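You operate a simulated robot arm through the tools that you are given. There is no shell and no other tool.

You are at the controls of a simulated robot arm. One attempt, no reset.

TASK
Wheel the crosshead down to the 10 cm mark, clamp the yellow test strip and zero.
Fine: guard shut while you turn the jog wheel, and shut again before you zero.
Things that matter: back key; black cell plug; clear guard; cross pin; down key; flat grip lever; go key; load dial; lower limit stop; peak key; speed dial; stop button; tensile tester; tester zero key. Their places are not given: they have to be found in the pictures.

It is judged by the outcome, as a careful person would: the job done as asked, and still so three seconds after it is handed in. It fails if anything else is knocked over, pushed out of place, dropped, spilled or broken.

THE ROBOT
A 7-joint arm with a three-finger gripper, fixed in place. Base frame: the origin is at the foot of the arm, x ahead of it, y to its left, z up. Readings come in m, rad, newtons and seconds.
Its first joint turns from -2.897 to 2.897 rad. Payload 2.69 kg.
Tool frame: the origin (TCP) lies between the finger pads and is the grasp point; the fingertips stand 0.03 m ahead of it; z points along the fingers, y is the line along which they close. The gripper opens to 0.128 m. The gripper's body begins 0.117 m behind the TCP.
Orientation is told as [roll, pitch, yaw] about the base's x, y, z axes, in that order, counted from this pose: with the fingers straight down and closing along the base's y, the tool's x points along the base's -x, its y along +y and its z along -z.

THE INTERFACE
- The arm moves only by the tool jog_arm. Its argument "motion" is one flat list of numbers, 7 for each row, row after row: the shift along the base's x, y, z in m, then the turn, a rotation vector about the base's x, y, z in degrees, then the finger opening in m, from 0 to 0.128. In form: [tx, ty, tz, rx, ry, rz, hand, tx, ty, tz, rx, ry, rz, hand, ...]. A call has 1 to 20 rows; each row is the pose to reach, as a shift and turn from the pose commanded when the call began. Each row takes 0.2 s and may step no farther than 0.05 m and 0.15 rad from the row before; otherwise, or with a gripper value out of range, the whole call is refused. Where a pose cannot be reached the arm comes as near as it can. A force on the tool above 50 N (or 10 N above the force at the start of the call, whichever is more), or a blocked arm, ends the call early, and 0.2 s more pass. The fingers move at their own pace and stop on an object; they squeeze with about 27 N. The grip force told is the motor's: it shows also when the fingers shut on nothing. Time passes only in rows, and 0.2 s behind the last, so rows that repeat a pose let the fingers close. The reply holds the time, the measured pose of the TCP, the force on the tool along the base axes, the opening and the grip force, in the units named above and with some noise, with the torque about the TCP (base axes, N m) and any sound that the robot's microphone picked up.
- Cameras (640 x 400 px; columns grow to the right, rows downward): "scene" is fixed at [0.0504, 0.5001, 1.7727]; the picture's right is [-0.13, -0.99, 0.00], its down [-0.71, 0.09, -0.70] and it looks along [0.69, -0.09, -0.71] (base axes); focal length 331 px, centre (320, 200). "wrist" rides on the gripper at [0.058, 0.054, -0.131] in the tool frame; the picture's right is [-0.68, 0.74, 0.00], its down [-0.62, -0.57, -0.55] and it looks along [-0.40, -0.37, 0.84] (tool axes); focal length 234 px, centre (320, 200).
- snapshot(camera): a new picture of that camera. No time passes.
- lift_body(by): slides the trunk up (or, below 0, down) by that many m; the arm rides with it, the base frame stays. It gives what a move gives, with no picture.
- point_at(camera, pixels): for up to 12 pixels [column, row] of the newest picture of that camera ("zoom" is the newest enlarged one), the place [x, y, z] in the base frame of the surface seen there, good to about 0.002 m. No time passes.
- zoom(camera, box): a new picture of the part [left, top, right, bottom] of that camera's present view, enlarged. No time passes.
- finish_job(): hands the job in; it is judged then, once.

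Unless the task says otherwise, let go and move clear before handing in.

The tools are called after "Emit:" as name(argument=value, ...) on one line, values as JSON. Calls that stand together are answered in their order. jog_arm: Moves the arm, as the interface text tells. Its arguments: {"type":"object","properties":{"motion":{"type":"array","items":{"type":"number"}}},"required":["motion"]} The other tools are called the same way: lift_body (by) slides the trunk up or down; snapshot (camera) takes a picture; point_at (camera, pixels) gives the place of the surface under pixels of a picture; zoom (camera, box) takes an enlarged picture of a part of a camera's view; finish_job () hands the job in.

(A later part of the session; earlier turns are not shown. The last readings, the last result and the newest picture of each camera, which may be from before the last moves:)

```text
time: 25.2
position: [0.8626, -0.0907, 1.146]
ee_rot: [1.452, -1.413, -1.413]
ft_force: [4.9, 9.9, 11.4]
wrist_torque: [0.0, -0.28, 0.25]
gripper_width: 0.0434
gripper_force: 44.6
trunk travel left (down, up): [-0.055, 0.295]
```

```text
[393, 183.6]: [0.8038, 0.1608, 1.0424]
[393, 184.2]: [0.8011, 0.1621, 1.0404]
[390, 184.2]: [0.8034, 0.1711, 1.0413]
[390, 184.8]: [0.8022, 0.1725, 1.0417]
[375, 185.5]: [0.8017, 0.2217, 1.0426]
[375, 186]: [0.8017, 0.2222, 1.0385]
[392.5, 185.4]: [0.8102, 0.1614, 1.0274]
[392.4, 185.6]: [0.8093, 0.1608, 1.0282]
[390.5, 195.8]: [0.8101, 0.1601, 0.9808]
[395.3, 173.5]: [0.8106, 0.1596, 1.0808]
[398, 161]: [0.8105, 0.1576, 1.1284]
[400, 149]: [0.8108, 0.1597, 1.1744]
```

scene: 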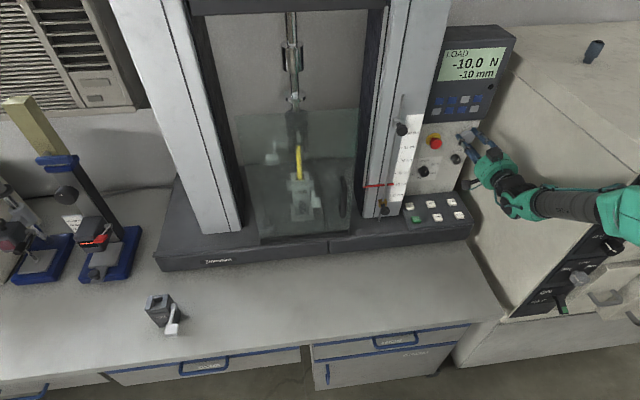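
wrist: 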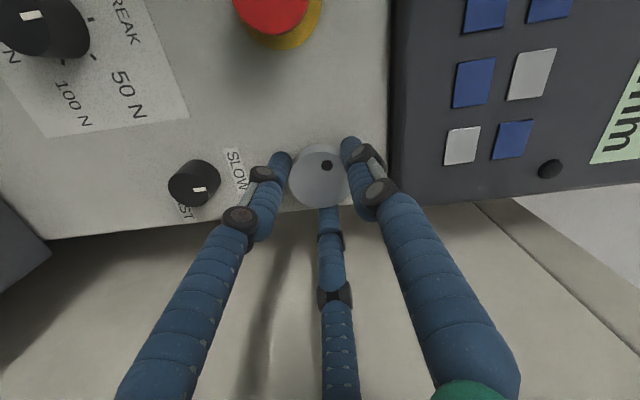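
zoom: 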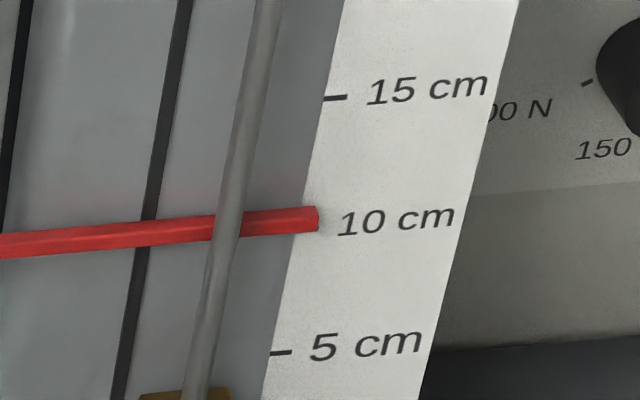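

The pointer measures z≈1.039–1.042, while the 10 cm mark is at ≈1.030. I'll zoom tightly on the pointer tip to find its centreline.

Emit:
zoom(camera="scene", box=[386, 179, 398, 189])

Emit:
zoom(camera="scene", box=[460, 45, 510, 85])

```text
16.00 times, centred on (392, 184) of scene
```

zoom: 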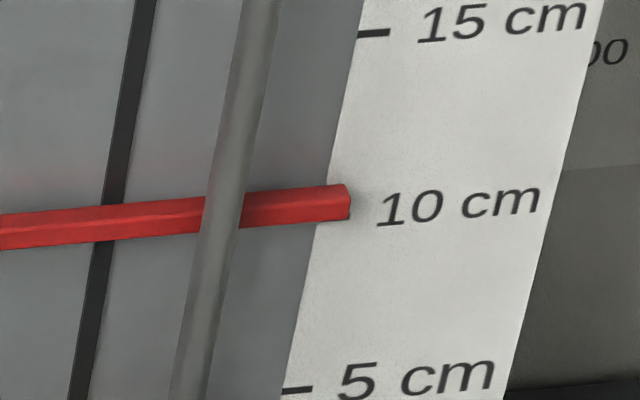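

```text
10.00 times, centred on (485, 65) of scene
```

zoom: 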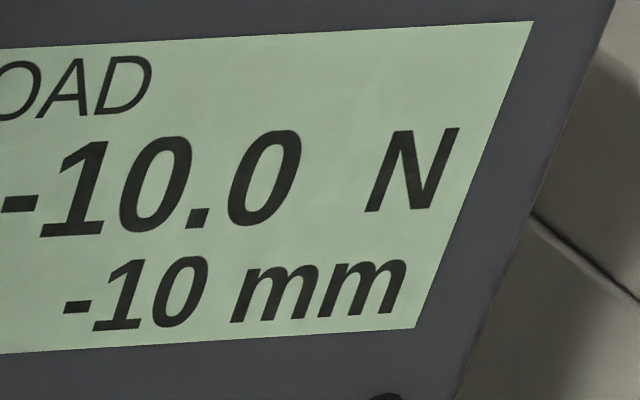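

I'll sample the bar's top and front faces and both ticks in this zoom.

Emit:
zoom(camera="scene", box=[386, 179, 398, 189])

Emit:
point_at(camera="zoom", pixels=[[300, 190], [300, 194], [300, 198], [300, 202], [300, 206], [300, 210], [300, 214], [300, 218], [300, 221], [374, 34], [298, 390], [340, 210]])

Emit:
point_at(camera="zoom", pixels=[[374, 34], [376, 34], [372, 34], [370, 34], [366, 35], [380, 33], [298, 390], [300, 390], [296, 390], [304, 389], [292, 391], [308, 389]])

Emit:
point_at(camera="zoom", pixels=[[50, 221], [50, 228], [50, 235], [50, 241], [150, 210], [150, 217], [150, 224], [150, 231], [150, 236], [270, 196], [270, 210], [270, 222]])

```text
16.00 times, centred on (392, 184) of scene
```

zoom: 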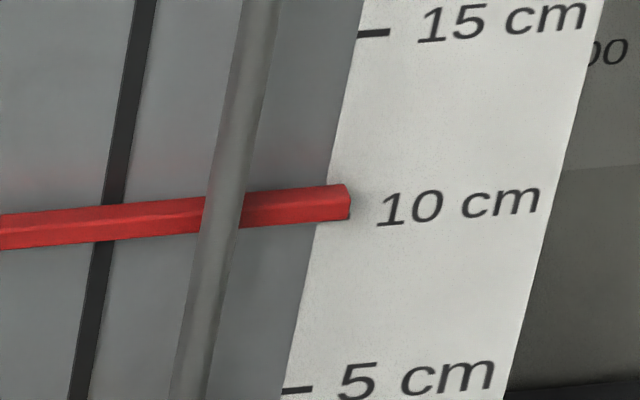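

```text
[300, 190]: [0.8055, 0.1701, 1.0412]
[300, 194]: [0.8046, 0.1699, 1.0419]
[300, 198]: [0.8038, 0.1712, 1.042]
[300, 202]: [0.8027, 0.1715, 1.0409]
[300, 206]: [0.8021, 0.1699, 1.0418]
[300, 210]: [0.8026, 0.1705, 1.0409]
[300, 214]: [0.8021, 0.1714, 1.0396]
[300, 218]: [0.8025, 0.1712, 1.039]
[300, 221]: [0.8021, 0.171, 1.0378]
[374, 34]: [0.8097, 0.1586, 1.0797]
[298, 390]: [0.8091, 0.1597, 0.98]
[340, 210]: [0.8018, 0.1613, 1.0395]
```

```text
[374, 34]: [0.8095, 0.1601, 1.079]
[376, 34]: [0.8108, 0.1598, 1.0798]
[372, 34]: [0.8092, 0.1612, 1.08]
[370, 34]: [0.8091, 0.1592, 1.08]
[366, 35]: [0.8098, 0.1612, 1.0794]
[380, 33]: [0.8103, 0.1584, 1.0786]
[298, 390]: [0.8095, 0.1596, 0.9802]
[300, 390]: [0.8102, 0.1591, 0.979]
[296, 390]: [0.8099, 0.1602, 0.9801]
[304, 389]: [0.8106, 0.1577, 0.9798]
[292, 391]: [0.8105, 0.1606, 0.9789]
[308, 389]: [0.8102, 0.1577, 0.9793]
```

```text
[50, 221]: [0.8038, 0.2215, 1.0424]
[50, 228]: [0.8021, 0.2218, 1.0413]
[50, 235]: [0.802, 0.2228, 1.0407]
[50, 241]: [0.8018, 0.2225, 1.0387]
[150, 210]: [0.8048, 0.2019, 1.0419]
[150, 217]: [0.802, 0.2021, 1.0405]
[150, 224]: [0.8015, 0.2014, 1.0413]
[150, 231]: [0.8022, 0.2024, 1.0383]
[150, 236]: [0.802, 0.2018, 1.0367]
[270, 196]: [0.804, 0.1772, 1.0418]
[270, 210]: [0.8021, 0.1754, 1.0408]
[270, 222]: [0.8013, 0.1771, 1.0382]
```

The ticks give the 10 cm mark at z≈1.0296, and the pointer centre is at ≈1.0395. It needs about 10 mm more, which should be a display of -20 mm, so I'll ratchet back for another stroke.

Emit:
jog_arm(motion=[0.0, 0, 0, 0, 0, 0, 0.06, 0.0, 0, 0, 0, 0, 0, 0.06, -0.035, 0, 0, 0, 0, 0, 0.06, -0.035, 0, 0, 8, 0, 0, 0.06, -0.035, 0, 0, 16, 0, 0, 0.06, -0.035, 0, 0, 24, 0, 0, 0.06, -0.035, 0, 0, 32, 0, 0, 0.06, -0.035, 0, 0, 40, 0, 0, 0.06, -0.035, 0, 0, 48, 0, 0, 0.06, -0.035, 0, 0, 56, 0, 0, 0.06, -0.035, 0, 0, 64, 0, 0, 0.06, -0.035, 0, 0, 72, 0, 0, 0.06, -0.035, 0, 0, 80, 0, 0, 0.06, -0.035, 0, 0, 88, 0, 0, 0.06, -0.035, 0, 0, 96, 0, 0, 0.06, -0.035, 0, 0, 104, 0, 0, 0.06, -0.035, 0, 0, 110, 0, 0, 0.06, -0.035, 0, 0, 110, 0, 0, 0.06])

Emit:
snapshot(camera="scene")

```text
time: 29.0
position: [0.8266, -0.0926, 1.1436]
ee_rot: [1.619, 0.509, -1.538]
ft_force: [0.5, 0.8, 0.3]
wrist_torque: [-0.01, 0.01, 0.0]
gripper_width: 0.06
gripper_force: 0.2
trunk travel left (down, up): [-0.055, 0.295]
```

```text
taken
```

scene: 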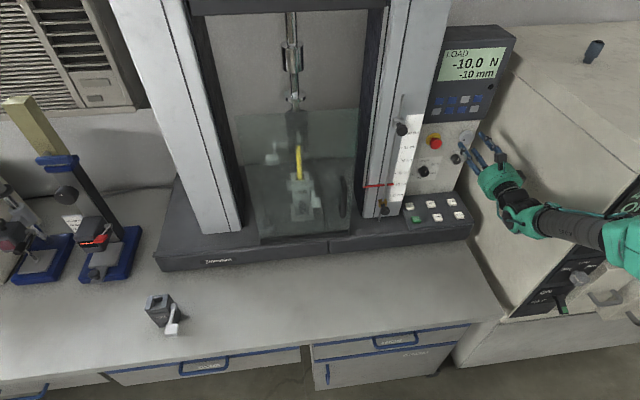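

Still -10 mm, with the roll set for another stroke. I'll advance, grip, and turn about 64° first.

Emit:
jog_arm(motion=[0.018, 0.002, 0, 0, 0, 0, 0.06, 0.035, 0.002, 0, 0, 0, 0, 0.06, 0.035, 0.002, 0, 0, 0, 0, 0.04, 0.035, 0.002, 0, 0, 0, 0, 0.03, 0.035, 0.002, 0, 0, 0, 0, 0.03, 0.035, 0.003, 0, -8, 0, 0, 0.03, 0.035, 0.003, 0, -16, 0, 0, 0.03, 0.035, 0.003, 0, -24, 0, 0, 0.03, 0.035, 0.003, 0, -32, 0, 0, 0.03, 0.035, 0.002, 0, -40, 0, 0, 0.03, 0.035, 0.002, 0, -48, 0, 0, 0.03, 0.035, 0.001, 0, -56, 0, 0, 0.03, 0.035, 0.001, 0, -64, 0, 0, 0.03])

Emit:
zoom(camera="scene", box=[430, 30, 520, 190])

```text
time: 31.8
position: [0.8617, -0.0903, 1.1441]
ee_rot: [1.59, -0.61, -1.54]
ft_force: [8.8, 0.6, 4.6]
wrist_torque: [0.03, 0.65, -0.06]
gripper_width: 0.0431
gripper_force: 44.8
trunk travel left (down, up): [-0.055, 0.295]
```

```text
2.50 times, centred on (475, 110) of scene
```

zoom: 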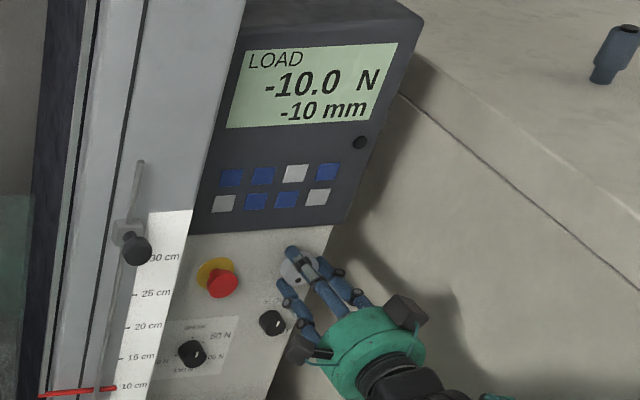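

The display still shows -10 mm after 64°. I need to know whether the wheel slipped or the crosshead hit a limit, so I'll look at the wheel dimple and the pointer.

Emit:
zoom(camera="scene", box=[448, 122, 488, 147])

Emit:
zoom(camera="scene", box=[355, 165, 415, 225])

Emit:
snapshot(camera="wrist")

Emit:
zoom(camera="scene", box=[270, 90, 350, 225])

```text
16.00 times, centred on (468, 134) of scene
```

zoom: 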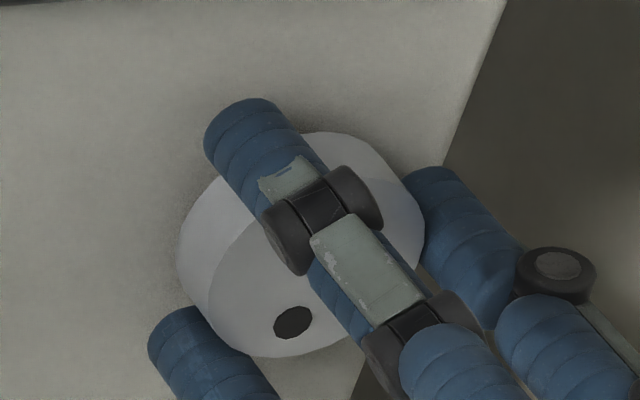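

```text
6.67 times, centred on (385, 195) of scene
```

zoom: 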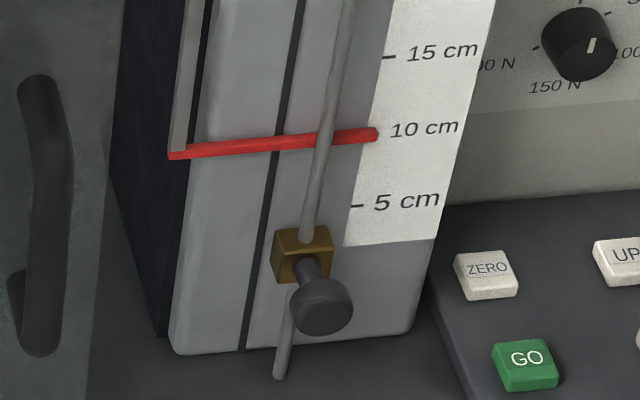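

```text
taken
```

wrist: 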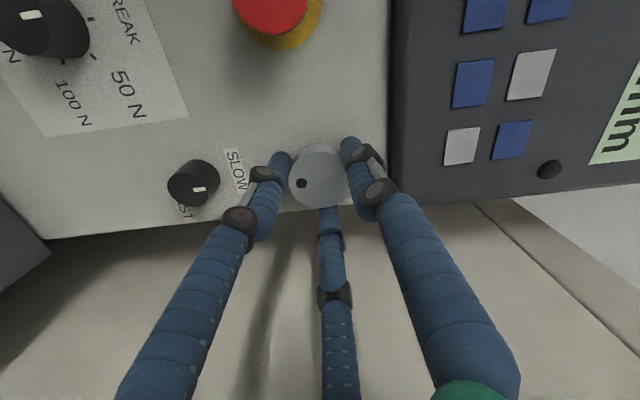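

```text
2.96 times, centred on (310, 158) of scene
```

zoom: 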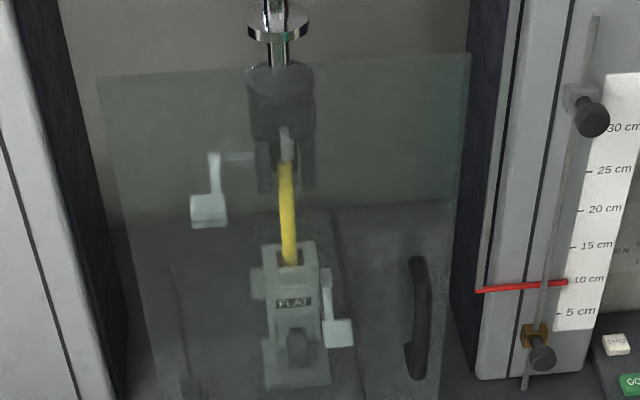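

The wheel did turn: its dimple is now near 6–7 o'clock and the pointer seems slightly lower. I'll measure again.

Emit:
zoom(camera="scene", box=[386, 179, 398, 189])

Emit:
point_at(camera="scene", pixels=[[375, 185], [375, 185.5], [375, 186], [375, 186.5], [375, 187], [375, 187.5], [390, 184], [390, 184.5], [390, 185], [390, 185.5], [390, 186], [390, 186.5]])

Emit:
zoom(camera="scene", box=[440, 45, 510, 85])

```text
16.00 times, centred on (392, 184) of scene
```

zoom: 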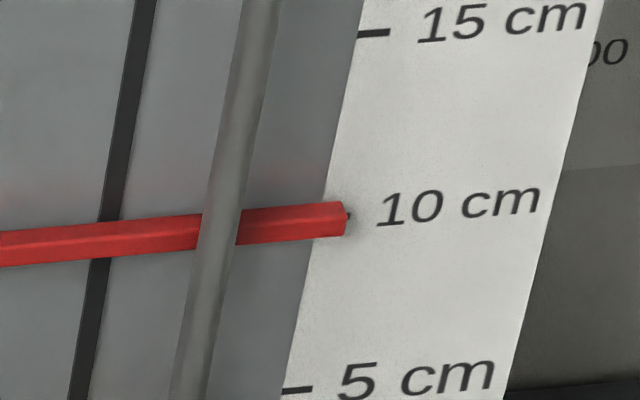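

```text
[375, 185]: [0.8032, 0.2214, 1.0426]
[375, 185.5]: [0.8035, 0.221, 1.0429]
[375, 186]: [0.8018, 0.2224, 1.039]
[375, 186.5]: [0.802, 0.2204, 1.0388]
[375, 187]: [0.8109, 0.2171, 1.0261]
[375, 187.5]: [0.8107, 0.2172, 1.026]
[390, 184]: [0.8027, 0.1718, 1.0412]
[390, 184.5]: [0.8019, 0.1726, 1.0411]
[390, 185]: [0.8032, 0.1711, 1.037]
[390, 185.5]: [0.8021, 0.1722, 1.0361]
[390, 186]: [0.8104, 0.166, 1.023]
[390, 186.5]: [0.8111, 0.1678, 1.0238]
```

```text
9.14 times, centred on (475, 65) of scene
```

zoom: 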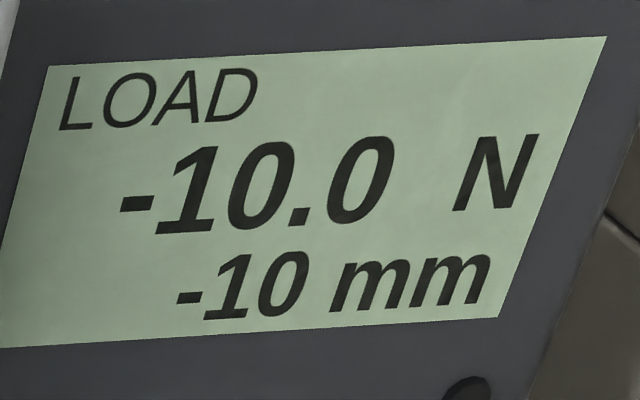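

The zoom shows the pointer did move down about 5 mm, so the display must be coarse, apparently in 5 mm steps. The scene points came from an older snapshot, so I'll measure on the fresh one.

Emit:
snapshot(camera="scene")

Emit:
zoom(camera="scene", box=[386, 179, 398, 189])

Emit:
point_at(camera="zoom", pixels=[[270, 211], [270, 214], [270, 224], [270, 228], [270, 232], [270, 236], [270, 239], [50, 235], [50, 238], [50, 248], [50, 254], [50, 259]])

Emit:
point_at(camera="zoom", pixels=[[300, 210], [300, 212], [300, 215], [300, 218], [300, 232], [300, 234], [300, 236], [300, 237], [150, 225], [150, 228], [150, 248], [150, 251]])

```text
taken
```

scene: 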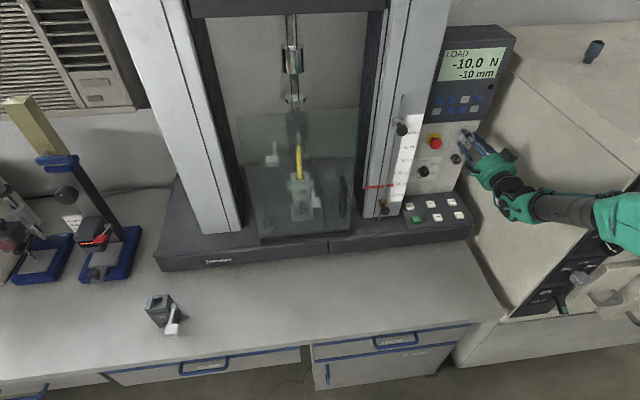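

```text
16.00 times, centred on (392, 184) of scene
```

zoom: 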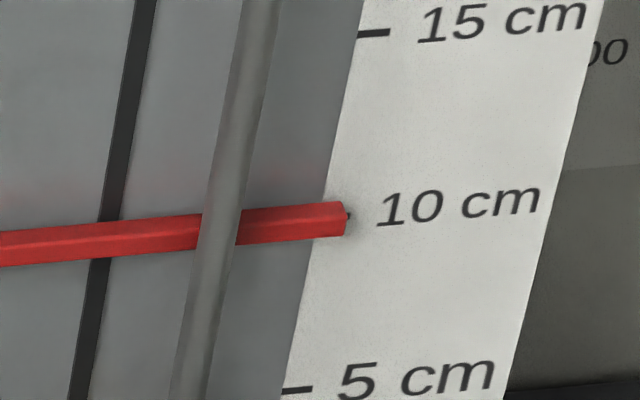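

```text
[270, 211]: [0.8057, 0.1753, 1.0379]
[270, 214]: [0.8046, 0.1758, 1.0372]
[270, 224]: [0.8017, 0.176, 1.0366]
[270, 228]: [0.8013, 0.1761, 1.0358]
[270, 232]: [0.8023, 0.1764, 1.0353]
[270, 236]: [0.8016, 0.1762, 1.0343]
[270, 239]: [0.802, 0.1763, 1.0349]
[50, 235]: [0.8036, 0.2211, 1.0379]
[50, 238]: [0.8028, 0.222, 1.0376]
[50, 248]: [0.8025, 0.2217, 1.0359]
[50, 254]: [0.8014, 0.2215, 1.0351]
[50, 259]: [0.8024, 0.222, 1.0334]
```

```text
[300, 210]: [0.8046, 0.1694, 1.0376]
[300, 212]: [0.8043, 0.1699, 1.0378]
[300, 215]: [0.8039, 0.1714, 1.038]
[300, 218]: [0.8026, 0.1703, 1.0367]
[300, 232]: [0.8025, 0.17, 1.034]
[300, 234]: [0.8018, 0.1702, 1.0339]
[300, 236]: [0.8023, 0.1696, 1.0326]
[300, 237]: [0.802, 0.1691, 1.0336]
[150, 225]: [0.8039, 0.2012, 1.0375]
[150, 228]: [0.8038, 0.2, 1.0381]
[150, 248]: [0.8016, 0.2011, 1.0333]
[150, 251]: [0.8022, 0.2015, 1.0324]
```

The pointer centre is now ≈1.0353, having moved about 4.3 mm for 64°. It needs about 5.7 mm more, roughly 82°, so I'll turn another 54° before the limit.

Emit:
jog_arm(motion=[0.0, -0.001, 0, -7, 0, 0, 0.03, 0.0, -0.002, 0, -14, 0, 0, 0.03, 0.0, -0.003, 0.001, -22, 0, 0, 0.03, 0.0, -0.003, 0.001, -30, 0, 0, 0.03, 0.0, -0.003, 0.001, -38, 0, 0, 0.03, 0.0, -0.003, 0.001, -46, 0, 0, 0.03, 0.0, -0.003, 0.001, -54, 0, 0, 0.03])

Emit:
zoom(camera="scene", box=[440, 45, 510, 85])

Emit:
zoom(camera="scene", box=[386, 179, 398, 189])

```text
time: 33.4
position: [0.862, -0.0908, 1.1447]
ee_rot: [0.572, -1.543, -0.537]
ft_force: [5.6, 40.3, 9.0]
wrist_torque: [0.05, -0.2, 0.73]
gripper_width: 0.0429
gripper_force: 45.3
trunk travel left (down, up): [-0.055, 0.295]
```

```text
9.14 times, centred on (475, 65) of scene
```

zoom: 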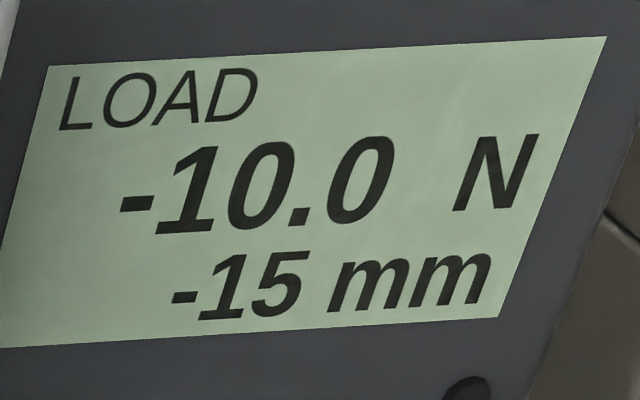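

```text
16.00 times, centred on (392, 184) of scene
```

zoom: 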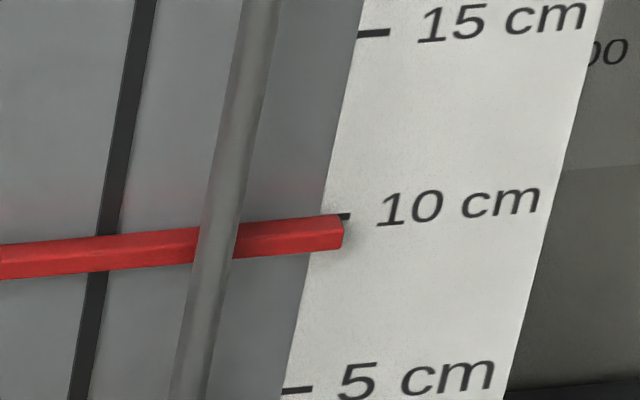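

The display reads -15 mm and about 2 mm remains. I'll release, back off, roll +64°, and re-grip for a short final turn.

Emit:
jog_arm(motion=[0.0, 0.003, 0, 0, 0, 0, 0.03, 0.0, 0.003, 0, 0, 0, 0, 0.06, 0.0, 0.003, 0, 0, 0, 0, 0.06, -0.035, 0.003, 0, 0, 0, 0, 0.06, -0.035, 0.003, 0, 8, 0, 0, 0.06, -0.035, 0.003, 0, 16, 0, 0, 0.06, -0.035, 0.003, 0, 24, 0, 0, 0.06, -0.035, 0.003, 0, 32, 0, 0, 0.06, -0.035, 0.003, 0, 40, 0, 0, 0.06, -0.035, 0.003, 0, 48, 0, 0, 0.06, -0.035, 0.003, 0, 56, 0, 0, 0.06, -0.035, 0.003, 0, 64, 0, 0, 0.06, -0.035, 0.003, 0, 64, 0, 0, 0.06])

Emit:
snapshot(camera="scene")

Emit:
zoom(camera="scene", box=[386, 179, 398, 189])

Emit:
point_at(camera="zoom", pixels=[[270, 223], [270, 226], [270, 229], [270, 247], [270, 250], [270, 253], [50, 247], [50, 250], [50, 267], [50, 270], [150, 238], [150, 262]])

Emit:
point_at(camera="zoom", pixels=[[300, 222], [300, 224], [300, 226], [320, 220], [320, 223], [300, 246], [300, 248], [300, 250], [320, 245], [320, 247], [346, 216], [348, 215]])

```text
time: 36.2
position: [0.8267, -0.0906, 1.1453]
ee_rot: [1.592, -0.434, -1.544]
ft_force: [0.0, -0.4, -0.7]
wrist_torque: [0.01, 0.0, -0.01]
gripper_width: 0.0599
gripper_force: 0.0
trunk travel left (down, up): [-0.055, 0.295]
```

```text
taken
```

scene: 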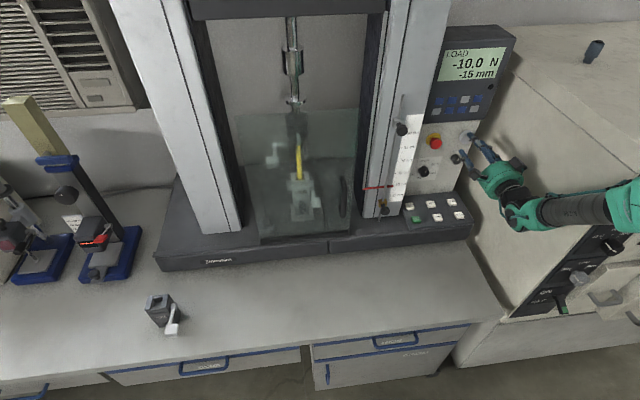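

```text
16.00 times, centred on (392, 184) of scene
```

zoom: 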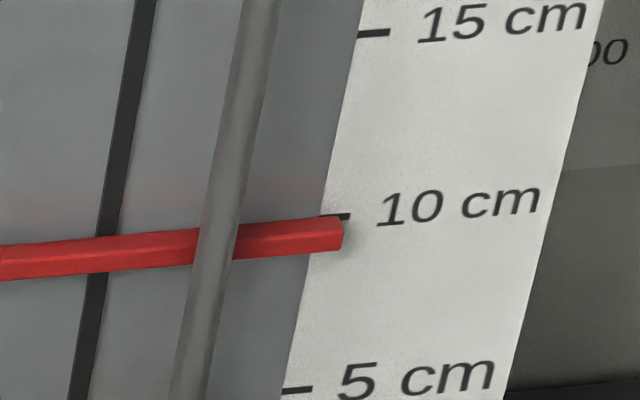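

```text
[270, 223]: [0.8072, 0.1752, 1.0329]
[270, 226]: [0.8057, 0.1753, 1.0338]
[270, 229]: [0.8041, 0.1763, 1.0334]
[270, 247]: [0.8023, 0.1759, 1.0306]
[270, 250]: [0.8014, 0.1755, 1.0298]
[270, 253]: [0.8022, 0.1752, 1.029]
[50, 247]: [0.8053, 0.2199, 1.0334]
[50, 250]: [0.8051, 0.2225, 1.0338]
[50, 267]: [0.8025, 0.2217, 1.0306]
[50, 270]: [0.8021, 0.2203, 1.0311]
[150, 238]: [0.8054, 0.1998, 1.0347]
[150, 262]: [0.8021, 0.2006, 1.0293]
```

```text
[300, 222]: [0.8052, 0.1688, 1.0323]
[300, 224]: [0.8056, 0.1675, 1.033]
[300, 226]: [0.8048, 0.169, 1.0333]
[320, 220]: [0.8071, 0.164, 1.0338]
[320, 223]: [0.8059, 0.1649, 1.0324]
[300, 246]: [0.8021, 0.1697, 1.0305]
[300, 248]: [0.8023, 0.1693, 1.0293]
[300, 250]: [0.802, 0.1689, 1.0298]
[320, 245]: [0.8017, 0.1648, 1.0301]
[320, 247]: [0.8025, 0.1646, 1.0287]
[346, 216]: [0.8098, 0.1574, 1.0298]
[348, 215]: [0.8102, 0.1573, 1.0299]
```

The pointer's top is at ≈1.0333 and its bottom at ≈1.0287, so the centre is ≈1.031. About 1.4 mm remains, so I'll grip and turn about 20°.

Emit:
jog_arm(motion=[0.018, 0.0005, -0.001, 0, 0, 0, 0.06, 0.035, 0.0005, -0.001, 0, 0, 0, 0.06, 0.035, 0.0005, -0.001, 0, 0, 0, 0.04, 0.035, 0.0005, -0.001, 0, 0, 0, 0.03, 0.035, 0.0005, -0.001, 0, 0, 0, 0.03, 0.035, 0.0005, -0.001, -7, 0, 0, 0.03, 0.035, 0.0005, -0.001, -14, 0, 0, 0.03, 0.035, 0.0005, -0.001, -20, 0, 0, 0.03, 0.035, 0.0005, -0.001, -20, 0, 0, 0.03])

Emit:
snapshot(camera="scene")

Emit:
zoom(camera="scene", box=[386, 179, 398, 189])

Emit:
point_at(camera="zoom", pixels=[[270, 229], [270, 232], [300, 226], [300, 228], [300, 230], [320, 225], [270, 251], [270, 254], [300, 250], [300, 253], [150, 266], [50, 273]])

```text
time: 38.2
position: [0.8608, -0.0916, 1.1448]
ee_rot: [1.582, -0.785, -1.538]
ft_force: [-8.9, -9.2, 4.6]
wrist_torque: [0.0, 0.12, -0.7]
gripper_width: 0.0434
gripper_force: 45.0
trunk travel left (down, up): [-0.055, 0.295]
```

```text
taken
```

scene: 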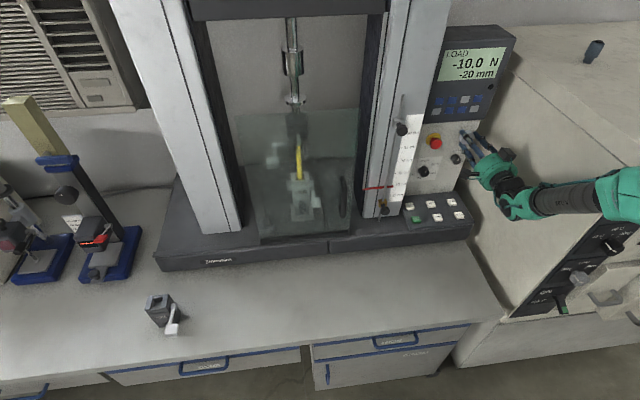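

```text
16.00 times, centred on (392, 184) of scene
```

zoom: 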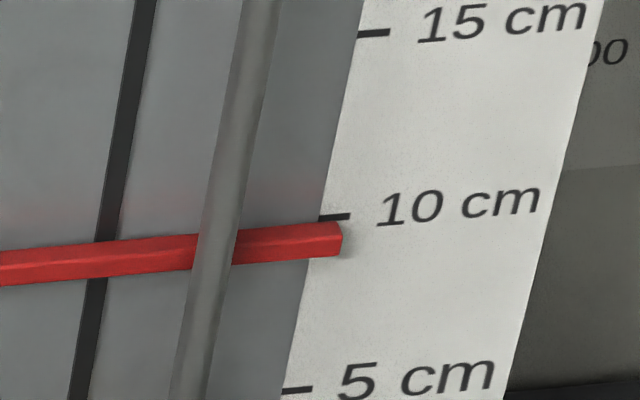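

```text
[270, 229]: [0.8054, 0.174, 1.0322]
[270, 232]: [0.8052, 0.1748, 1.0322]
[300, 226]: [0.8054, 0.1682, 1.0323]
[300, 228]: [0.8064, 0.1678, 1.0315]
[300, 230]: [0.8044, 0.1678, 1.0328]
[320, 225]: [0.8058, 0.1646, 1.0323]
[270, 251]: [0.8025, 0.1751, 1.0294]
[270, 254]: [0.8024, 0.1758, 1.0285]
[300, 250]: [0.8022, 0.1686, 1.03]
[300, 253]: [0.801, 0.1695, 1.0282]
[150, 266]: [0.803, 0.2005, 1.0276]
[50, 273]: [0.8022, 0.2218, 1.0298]
```

The display is at -20 mm and the pointer centre is now ≈1.0298, which matches the 10 cm mark. I'll release, retreat and confirm it stays.

Emit:
jog_arm(motion=[0.0, 0, 0, 0, 0, 0, 0.06, 0.0, 0, 0, 0, 0, 0, 0.06, -0.035, 0, 0, 0, 0, 0, 0.06, -0.08, 0, 0, 0, 0, 0, 0.06, -0.12, 0, 0, 0, 0, 0, 0.06, -0.16, 0, 0, 0, 0, 0, 0.06])

Emit:
snapshot(camera="scene")

Emit:
zoom(camera="scene", box=[386, 179, 398, 189])

Emit:
point_at(camera="zoom", pixels=[[270, 229], [270, 232], [300, 226], [300, 228], [300, 230], [320, 225], [270, 257], [270, 260], [300, 256], [300, 257], [150, 273], [50, 281]])

Emit:
zoom(camera="scene", box=[230, 90, 370, 250])

Emit:
zoom(camera="scene", box=[275, 140, 335, 225])

```text
time: 39.6
position: [0.7018, -0.0896, 1.1442]
ee_rot: [1.581, -0.784, -1.536]
ft_force: [0.9, -0.5, 0.7]
wrist_torque: [-0.01, -0.02, 0.02]
gripper_width: 0.0601
gripper_force: 0.0
trunk travel left (down, up): [-0.055, 0.295]
```

```text
taken
```

scene: 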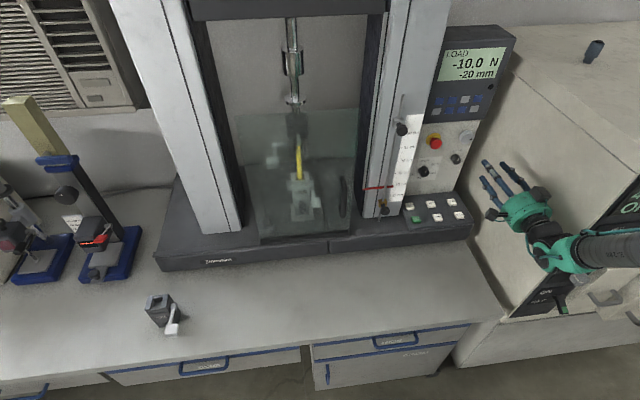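

```text
16.00 times, centred on (392, 184) of scene
```

zoom: 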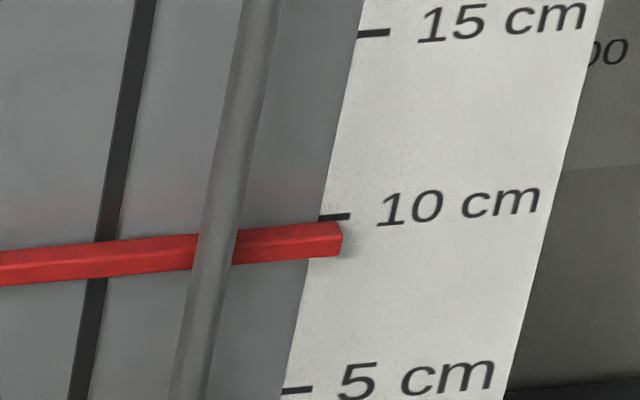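

```text
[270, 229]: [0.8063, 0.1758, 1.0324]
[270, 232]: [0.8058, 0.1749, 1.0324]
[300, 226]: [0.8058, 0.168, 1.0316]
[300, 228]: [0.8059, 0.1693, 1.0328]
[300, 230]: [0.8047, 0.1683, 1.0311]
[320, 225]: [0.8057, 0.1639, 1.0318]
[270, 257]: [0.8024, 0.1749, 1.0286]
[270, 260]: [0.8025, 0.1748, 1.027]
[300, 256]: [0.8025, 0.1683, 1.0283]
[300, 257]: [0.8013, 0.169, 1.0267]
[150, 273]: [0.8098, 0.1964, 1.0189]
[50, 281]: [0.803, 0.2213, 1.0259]
```

```text
2.50 times, centred on (300, 170) of scene
```

zoom: 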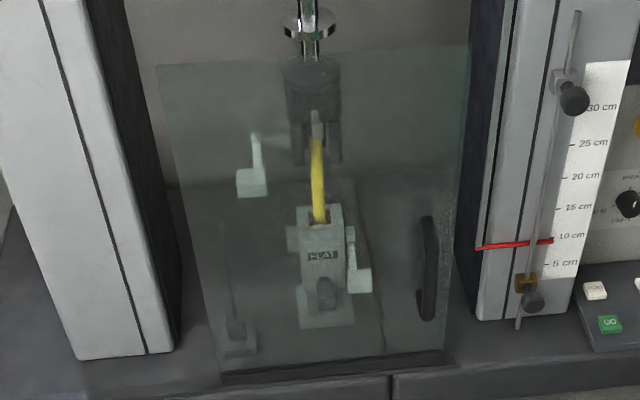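

```text
4.71 times, centred on (305, 182) of scene
```

zoom: 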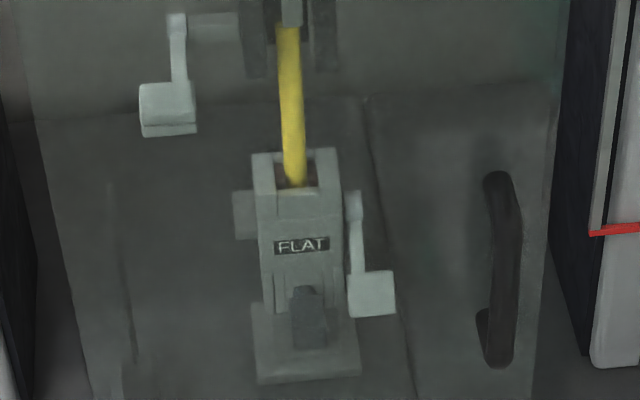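

The crosshead stays at the 10 cm mark after release. Next I'll look at the guard up close for its hinges and latch, and at the lower grip's lever, by backing away and moving in front of the guard with the roll returned.

Emit:
jog_arm(motion=[-0.05, 0.0, 0, -6, 0, 0, 0.06, -0.1, 0.0, 0, -12, 0, 0, 0.06, -0.15, 0.01, 0.01, -18, 0, 0, 0.06, -0.18, 0.04, 0.02, -24, 0, 0, 0.06, -0.2, 0.08, 0.03, -30, 0, 0, 0.06, -0.21, 0.12, 0.04, -36, 0, 0, 0.06, -0.21, 0.16, 0.05, -42, 0, 0, 0.06, -0.21, 0.2, 0.06, -42, 0, 0, 0.06, -0.21, 0.24, 0.07, -42, 0, 0, 0.06, -0.21, 0.28, 0.08, -42, 0, 0, 0.06, -0.21, 0.32, 0.09, -42, 0, 0, 0.06, -0.21, 0.36, 0.1, -42, 0, 0, 0.06, -0.21, 0.4, 0.11, -42, 0, 0, 0.06])

Emit:
snapshot(camera="wrist")

Emit:
snapshot(camera="scene")

```text
refused: row 3 steps farther than a row can; nothing moved
```

```text
taken
```

wrist: 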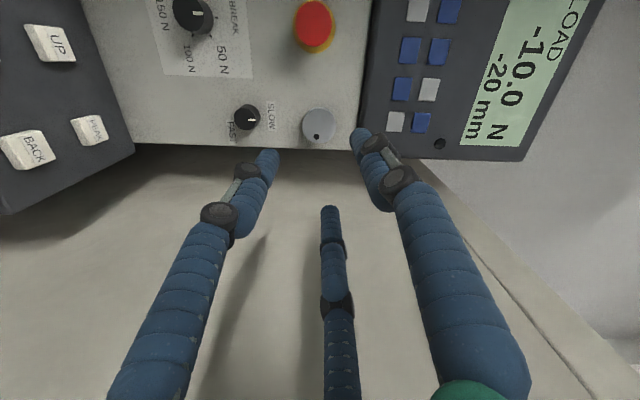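

```text
taken
```

scene: 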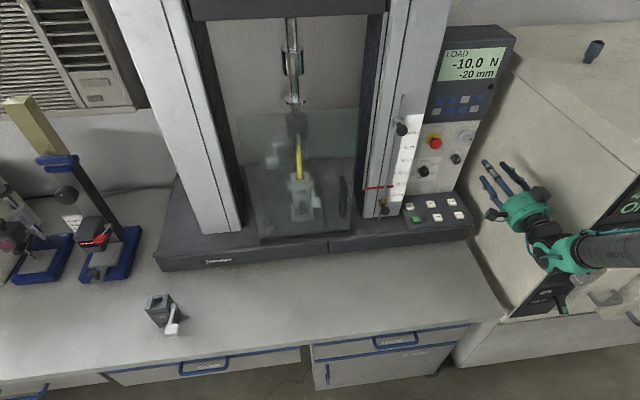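

One step was slightly too long, so nothing moved. I'll send the same move with shorter steps.

Emit:
jog_arm(motion=[-0.04, 0.0, 0, -6, 0, 0, 0.06, -0.08, 0.0, 0, -12, 0, 0, 0.06, -0.11, 0.02, 0.01, -18, 0, 0, 0.06, -0.13, 0.05, 0.02, -24, 0, 0, 0.06, -0.14, 0.08, 0.03, -30, 0, 0, 0.06, -0.15, 0.12, 0.04, -36, 0, 0, 0.06, -0.15, 0.16, 0.05, -42, 0, 0, 0.06, -0.15, 0.2, 0.06, -42, 0, 0, 0.06, -0.15, 0.24, 0.07, -42, 0, 0, 0.06, -0.15, 0.28, 0.08, -42, 0, 0, 0.06, -0.15, 0.32, 0.09, -42, 0, 0, 0.06, -0.15, 0.36, 0.1, -42, 0, 0, 0.06, -0.15, 0.4, 0.1, -42, 0, 0, 0.06])

Emit:
snapshot(camera="wrist")

Emit:
snapshot(camera="scene")

```text
time: 42.4
position: [0.5414, 0.0013, 1.1953]
ee_rot: [1.101, -1.509, -1.041]
ft_force: [0.5, 0.0, 0.1]
wrist_torque: [-0.02, -0.02, 0.01]
gripper_width: 0.0602
gripper_force: 0.1
out of reach, approached as far as the arm can: row 6, 7, 8, 9, 10, 11, 12, 13
trunk travel left (down, up): [-0.055, 0.295]
```

```text
taken
```

wrist: 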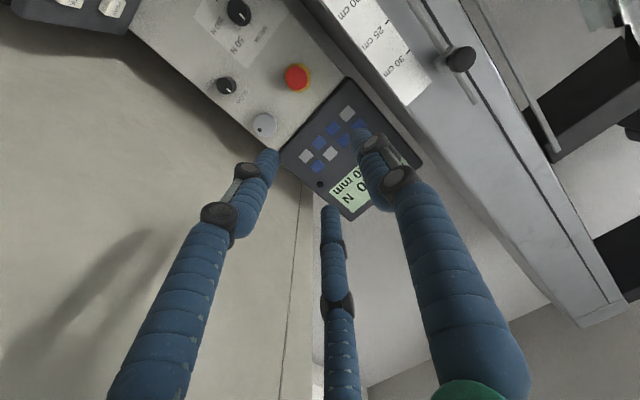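

```text
taken
```

scene: 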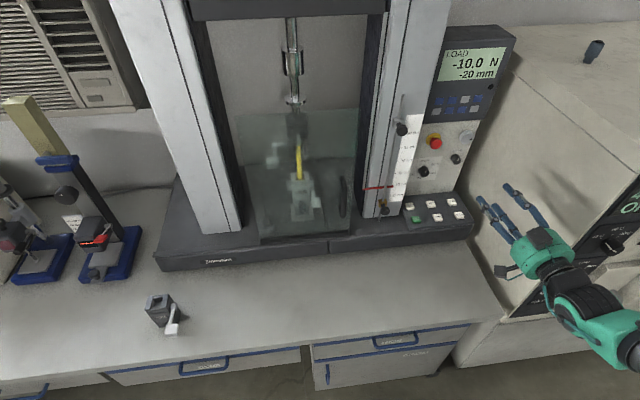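

y stalled at 0.0. The wrist pitch limit prevents a fully horizontal hand this close in. I'll pitch the tool down 45° and then move in front of the guard.

Emit:
jog_arm(motion=[0, 0.0, 0, 0, 7.5, 0, 0.06, 0, 0.0, 0, 0, 15, 0, 0.06, 0, 0.0, 0, 0, 22.5, 0, 0.06, 0, 0.0, 0, 0, 30, 0, 0.06, 0, 0.0, 0.0, 0, 37.5, 0, 0.06, 0, 0.0, 0.0, 0, 45, 0, 0.06, 0, 0.04, 0.0, 0, 45, 0, 0.06, 0, 0.08, 0.0, 0, 45, 0, 0.06, 0, 0.12, 0.0, 0, 45, 0, 0.06, 0, 0.16, 0.0, 0, 45, 0, 0.06, 0, 0.2, 0.01, 0, 45, 0, 0.06, 0, 0.24, 0.01, 0, 45, 0, 0.06, 0, 0.28, 0.02, 0, 45, 0, 0.06, 0, 0.32, 0.02, 0, 45, 0, 0.06])

Emit:
snapshot(camera="wrist")

Emit:
snapshot(camera="scene")

```text
time: 45.4
position: [0.5431, 0.3191, 1.2116]
ee_rot: [0.088, -0.759, -0.075]
ft_force: [-0.9, -0.3, -0.5]
wrist_torque: [0.06, -0.03, 0.04]
gripper_width: 0.0597
gripper_force: 0.1
out of reach, approached as far as the arm can: row 6, 7
trunk travel left (down, up): [-0.055, 0.295]
```

```text
taken
```

wrist: 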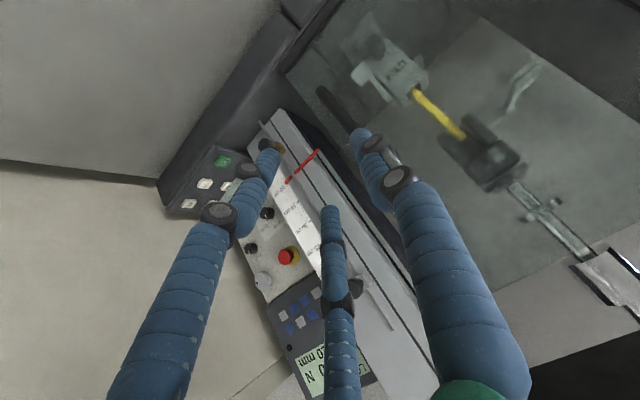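

```text
taken
```

scene: 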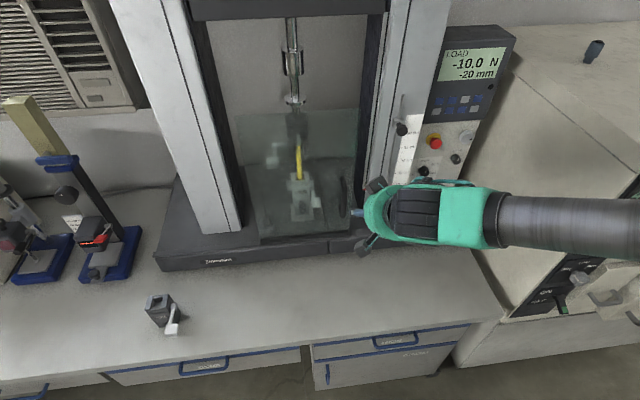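

The hand is now in front of the guard and moves freely. I'll zoom the wrist view on the guard, handle and grip.

Emit:
zoom(camera="wrist", box=[280, 0, 440, 130])

Emit:
zoom(camera="wrist", box=[400, 0, 640, 200])

Emit:
point_at(camera="wrist", pixels=[[330, 100], [320, 92], [347, 125], [372, 60], [400, 80], [430, 110], [360, 75], [500, 110], [560, 60], [600, 150], [480, 40], [290, 75]])

```text
3.08 times, centred on (360, 65) of wrist
```

zoom: 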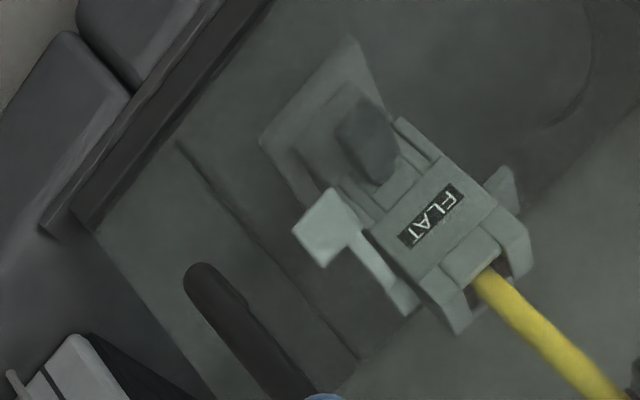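

```text
2.00 times, centred on (520, 100) of wrist
```

zoom: 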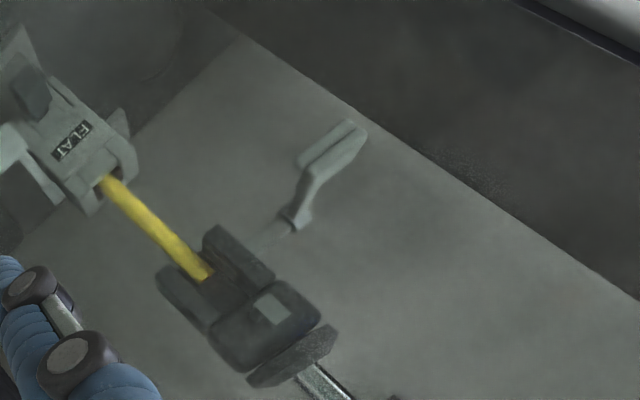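

```text
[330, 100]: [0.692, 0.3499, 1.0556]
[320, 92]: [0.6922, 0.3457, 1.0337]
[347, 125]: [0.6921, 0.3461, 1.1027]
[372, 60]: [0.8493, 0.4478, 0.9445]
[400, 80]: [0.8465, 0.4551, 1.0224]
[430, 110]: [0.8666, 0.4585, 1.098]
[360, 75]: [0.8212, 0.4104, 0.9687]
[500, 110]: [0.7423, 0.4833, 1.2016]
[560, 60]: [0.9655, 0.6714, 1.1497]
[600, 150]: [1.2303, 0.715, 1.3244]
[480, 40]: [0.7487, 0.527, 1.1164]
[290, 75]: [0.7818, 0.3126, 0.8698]
```

The handle bar is at x≈0.692, y≈0.348, z≈1.02–1.15. The glass plane is x≈0.742, spanning y≈0.31–0.61, and is likely hinged at the left edge. I'll take a shallower pitch and approach the handle, straddling it in y.

Emit:
jog_arm(motion=[0.01, 0.005, -0.02, 0, -5, 0, 0.06, 0.02, 0.01, -0.04, 0, -10, 0, 0.06, 0.03, 0.015, -0.06, 0, -15, 0, 0.06, 0.04, 0.02, -0.08, 0, -20, 0, 0.06, 0.05, 0.025, -0.095, 0, -26, 0, 0.06, 0.06, 0.029, -0.11, 0, -26, 0, 0.06, 0.08, 0.029, -0.11, 0, -26, 0, 0.06])

Emit:
snapshot(camera="wrist")

Emit:
snapshot(camera="scene")

```text
time: 47.0
position: [0.6234, 0.3459, 1.1023]
ee_rot: [0.178, -1.211, -0.151]
ft_force: [0.3, 0.4, 0.3]
wrist_torque: [0.03, -0.06, -0.01]
gripper_width: 0.0599
gripper_force: 0.1
trunk travel left (down, up): [-0.055, 0.295]
```

```text
taken
```

wrist: 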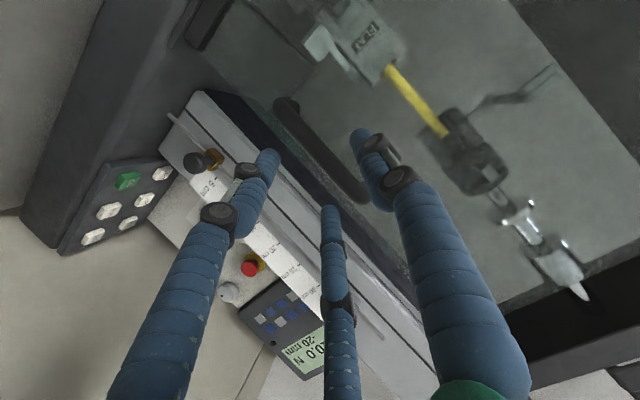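

```text
taken
```

scene: 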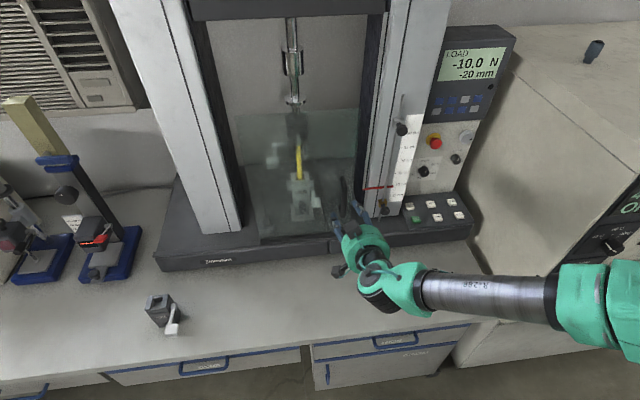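

The handle at (320,150) in the wrist view lies between the fingers. I'll take a few handle points and then move in.

Emit:
point_at(camera="wrist", pixels=[[285, 103], [300, 125], [320, 150], [340, 178], [355, 195], [312, 150], [328, 150], [280, 110], [365, 190], [275, 100]])

Emit:
zoom(camera="wrist", box=[240, 60, 420, 230])

```text
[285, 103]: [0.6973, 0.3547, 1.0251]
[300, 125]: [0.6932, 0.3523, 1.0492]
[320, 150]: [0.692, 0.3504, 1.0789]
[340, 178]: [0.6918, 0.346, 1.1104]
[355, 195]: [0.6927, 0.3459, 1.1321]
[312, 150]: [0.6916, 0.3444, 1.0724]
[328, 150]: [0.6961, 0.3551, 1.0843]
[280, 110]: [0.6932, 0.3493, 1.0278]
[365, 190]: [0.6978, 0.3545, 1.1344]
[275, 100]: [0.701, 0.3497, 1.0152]
```

```text
2.35 times, centred on (330, 145) of wrist
```

zoom: 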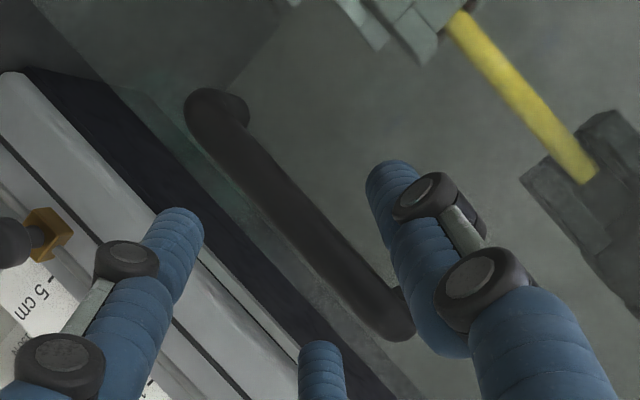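

The bar's centreline is y≈0.3495, x≈0.699, with radius about 7 mm. I'll move in and close on it.

Emit:
jog_arm(motion=[0.022, 0.0035, -0.006, 0, 0, 0, 0.06, 0.044, 0.0035, -0.012, 0, 0, 0, 0.06, 0.067, 0.0035, -0.017, 0, 0, 0, 0.06, 0.067, 0.0035, -0.017, 0, 0, 0, 0.03, 0.067, 0.0035, -0.017, 0, 0, 0, 0.005, 0.067, 0.0035, -0.017, 0, 0, 0, 0.005])

Emit:
snapshot(camera="wrist")

Emit:
zoom(camera="scene", box=[230, 90, 410, 270])

```text
time: 48.4
position: [0.6909, 0.3491, 1.0848]
ee_rot: [0.177, -1.209, -0.151]
ft_force: [-2.2, -0.1, -2.5]
wrist_torque: [-1.07, 0.12, 0.01]
gripper_width: 0.0291
gripper_force: 45.4
trunk travel left (down, up): [-0.055, 0.295]
```

```text
taken
```

wrist: 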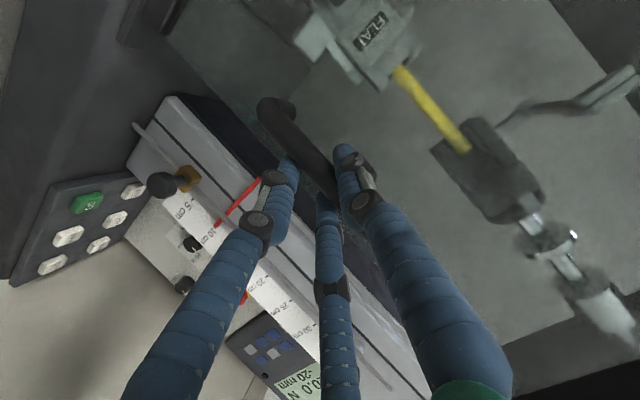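

```text
2.22 times, centred on (320, 180) of scene
```

zoom: 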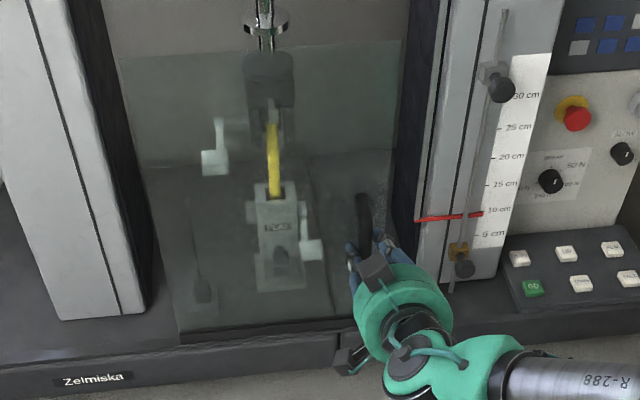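

The handle is gripped. I'll try a small opening arc about the assumed left hinge, watching force, to confirm how the guard moves.

Emit:
jog_arm(motion=[-0.006, 0.0012, 0, 0, 0, -1.2, 0.005, -0.012, 0.0024, 0, 0, 0, -2.5, 0.005, -0.0225, 0.0047, 0, 0, 0, -5, 0.005])

Emit:
zoom(camera="scene", box=[230, 90, 410, 270])

```text
time: 48.8
position: [0.6889, 0.3472, 1.0854]
ee_rot: [0.179, -1.21, -0.177]
ft_force: [36.0, 0.2, -13.2]
wrist_torque: [-1.23, -0.77, -0.26]
gripper_width: 0.0293
gripper_force: 45.5
trunk travel left (down, up): [-0.055, 0.295]
stopped in row 2: the force on the tool passed its limit at 52 N (the readings are from after the stop); the commanded pose is now the measured one
```

```text
2.22 times, centred on (320, 180) of scene
```

zoom: 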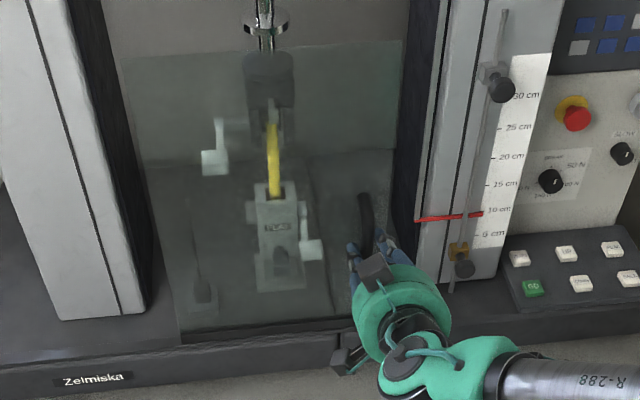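

The handle resisted a straight pull (36 N with ~2 mm motion), so it's not a simple hinge on that side. I'll relax the pull and test an upward slide.

Emit:
jog_arm(motion=[0.003, 0.001, 0, 0, 0, 0, 0.005, 0.003, 0.001, 0.004, 0, 0, 0, 0.005, 0.003, 0.001, 0.009, 0, 0, 0, 0.005, 0.003, 0.001, 0.015, 0, 0, 0, 0.005])

Emit:
zoom(camera="scene", box=[230, 90, 410, 270])

```text
time: 49.8
position: [0.6919, 0.3509, 1.108]
ee_rot: [0.195, -1.219, -0.192]
ft_force: [-2.7, 0.2, -12.1]
wrist_torque: [-0.89, 0.3, -0.04]
gripper_width: 0.0301
gripper_force: 35.4
trunk travel left (down, up): [-0.055, 0.295]
```

```text
2.22 times, centred on (320, 180) of scene
```

zoom: 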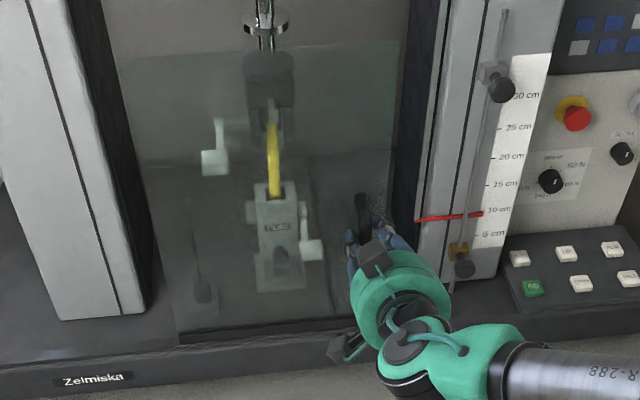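

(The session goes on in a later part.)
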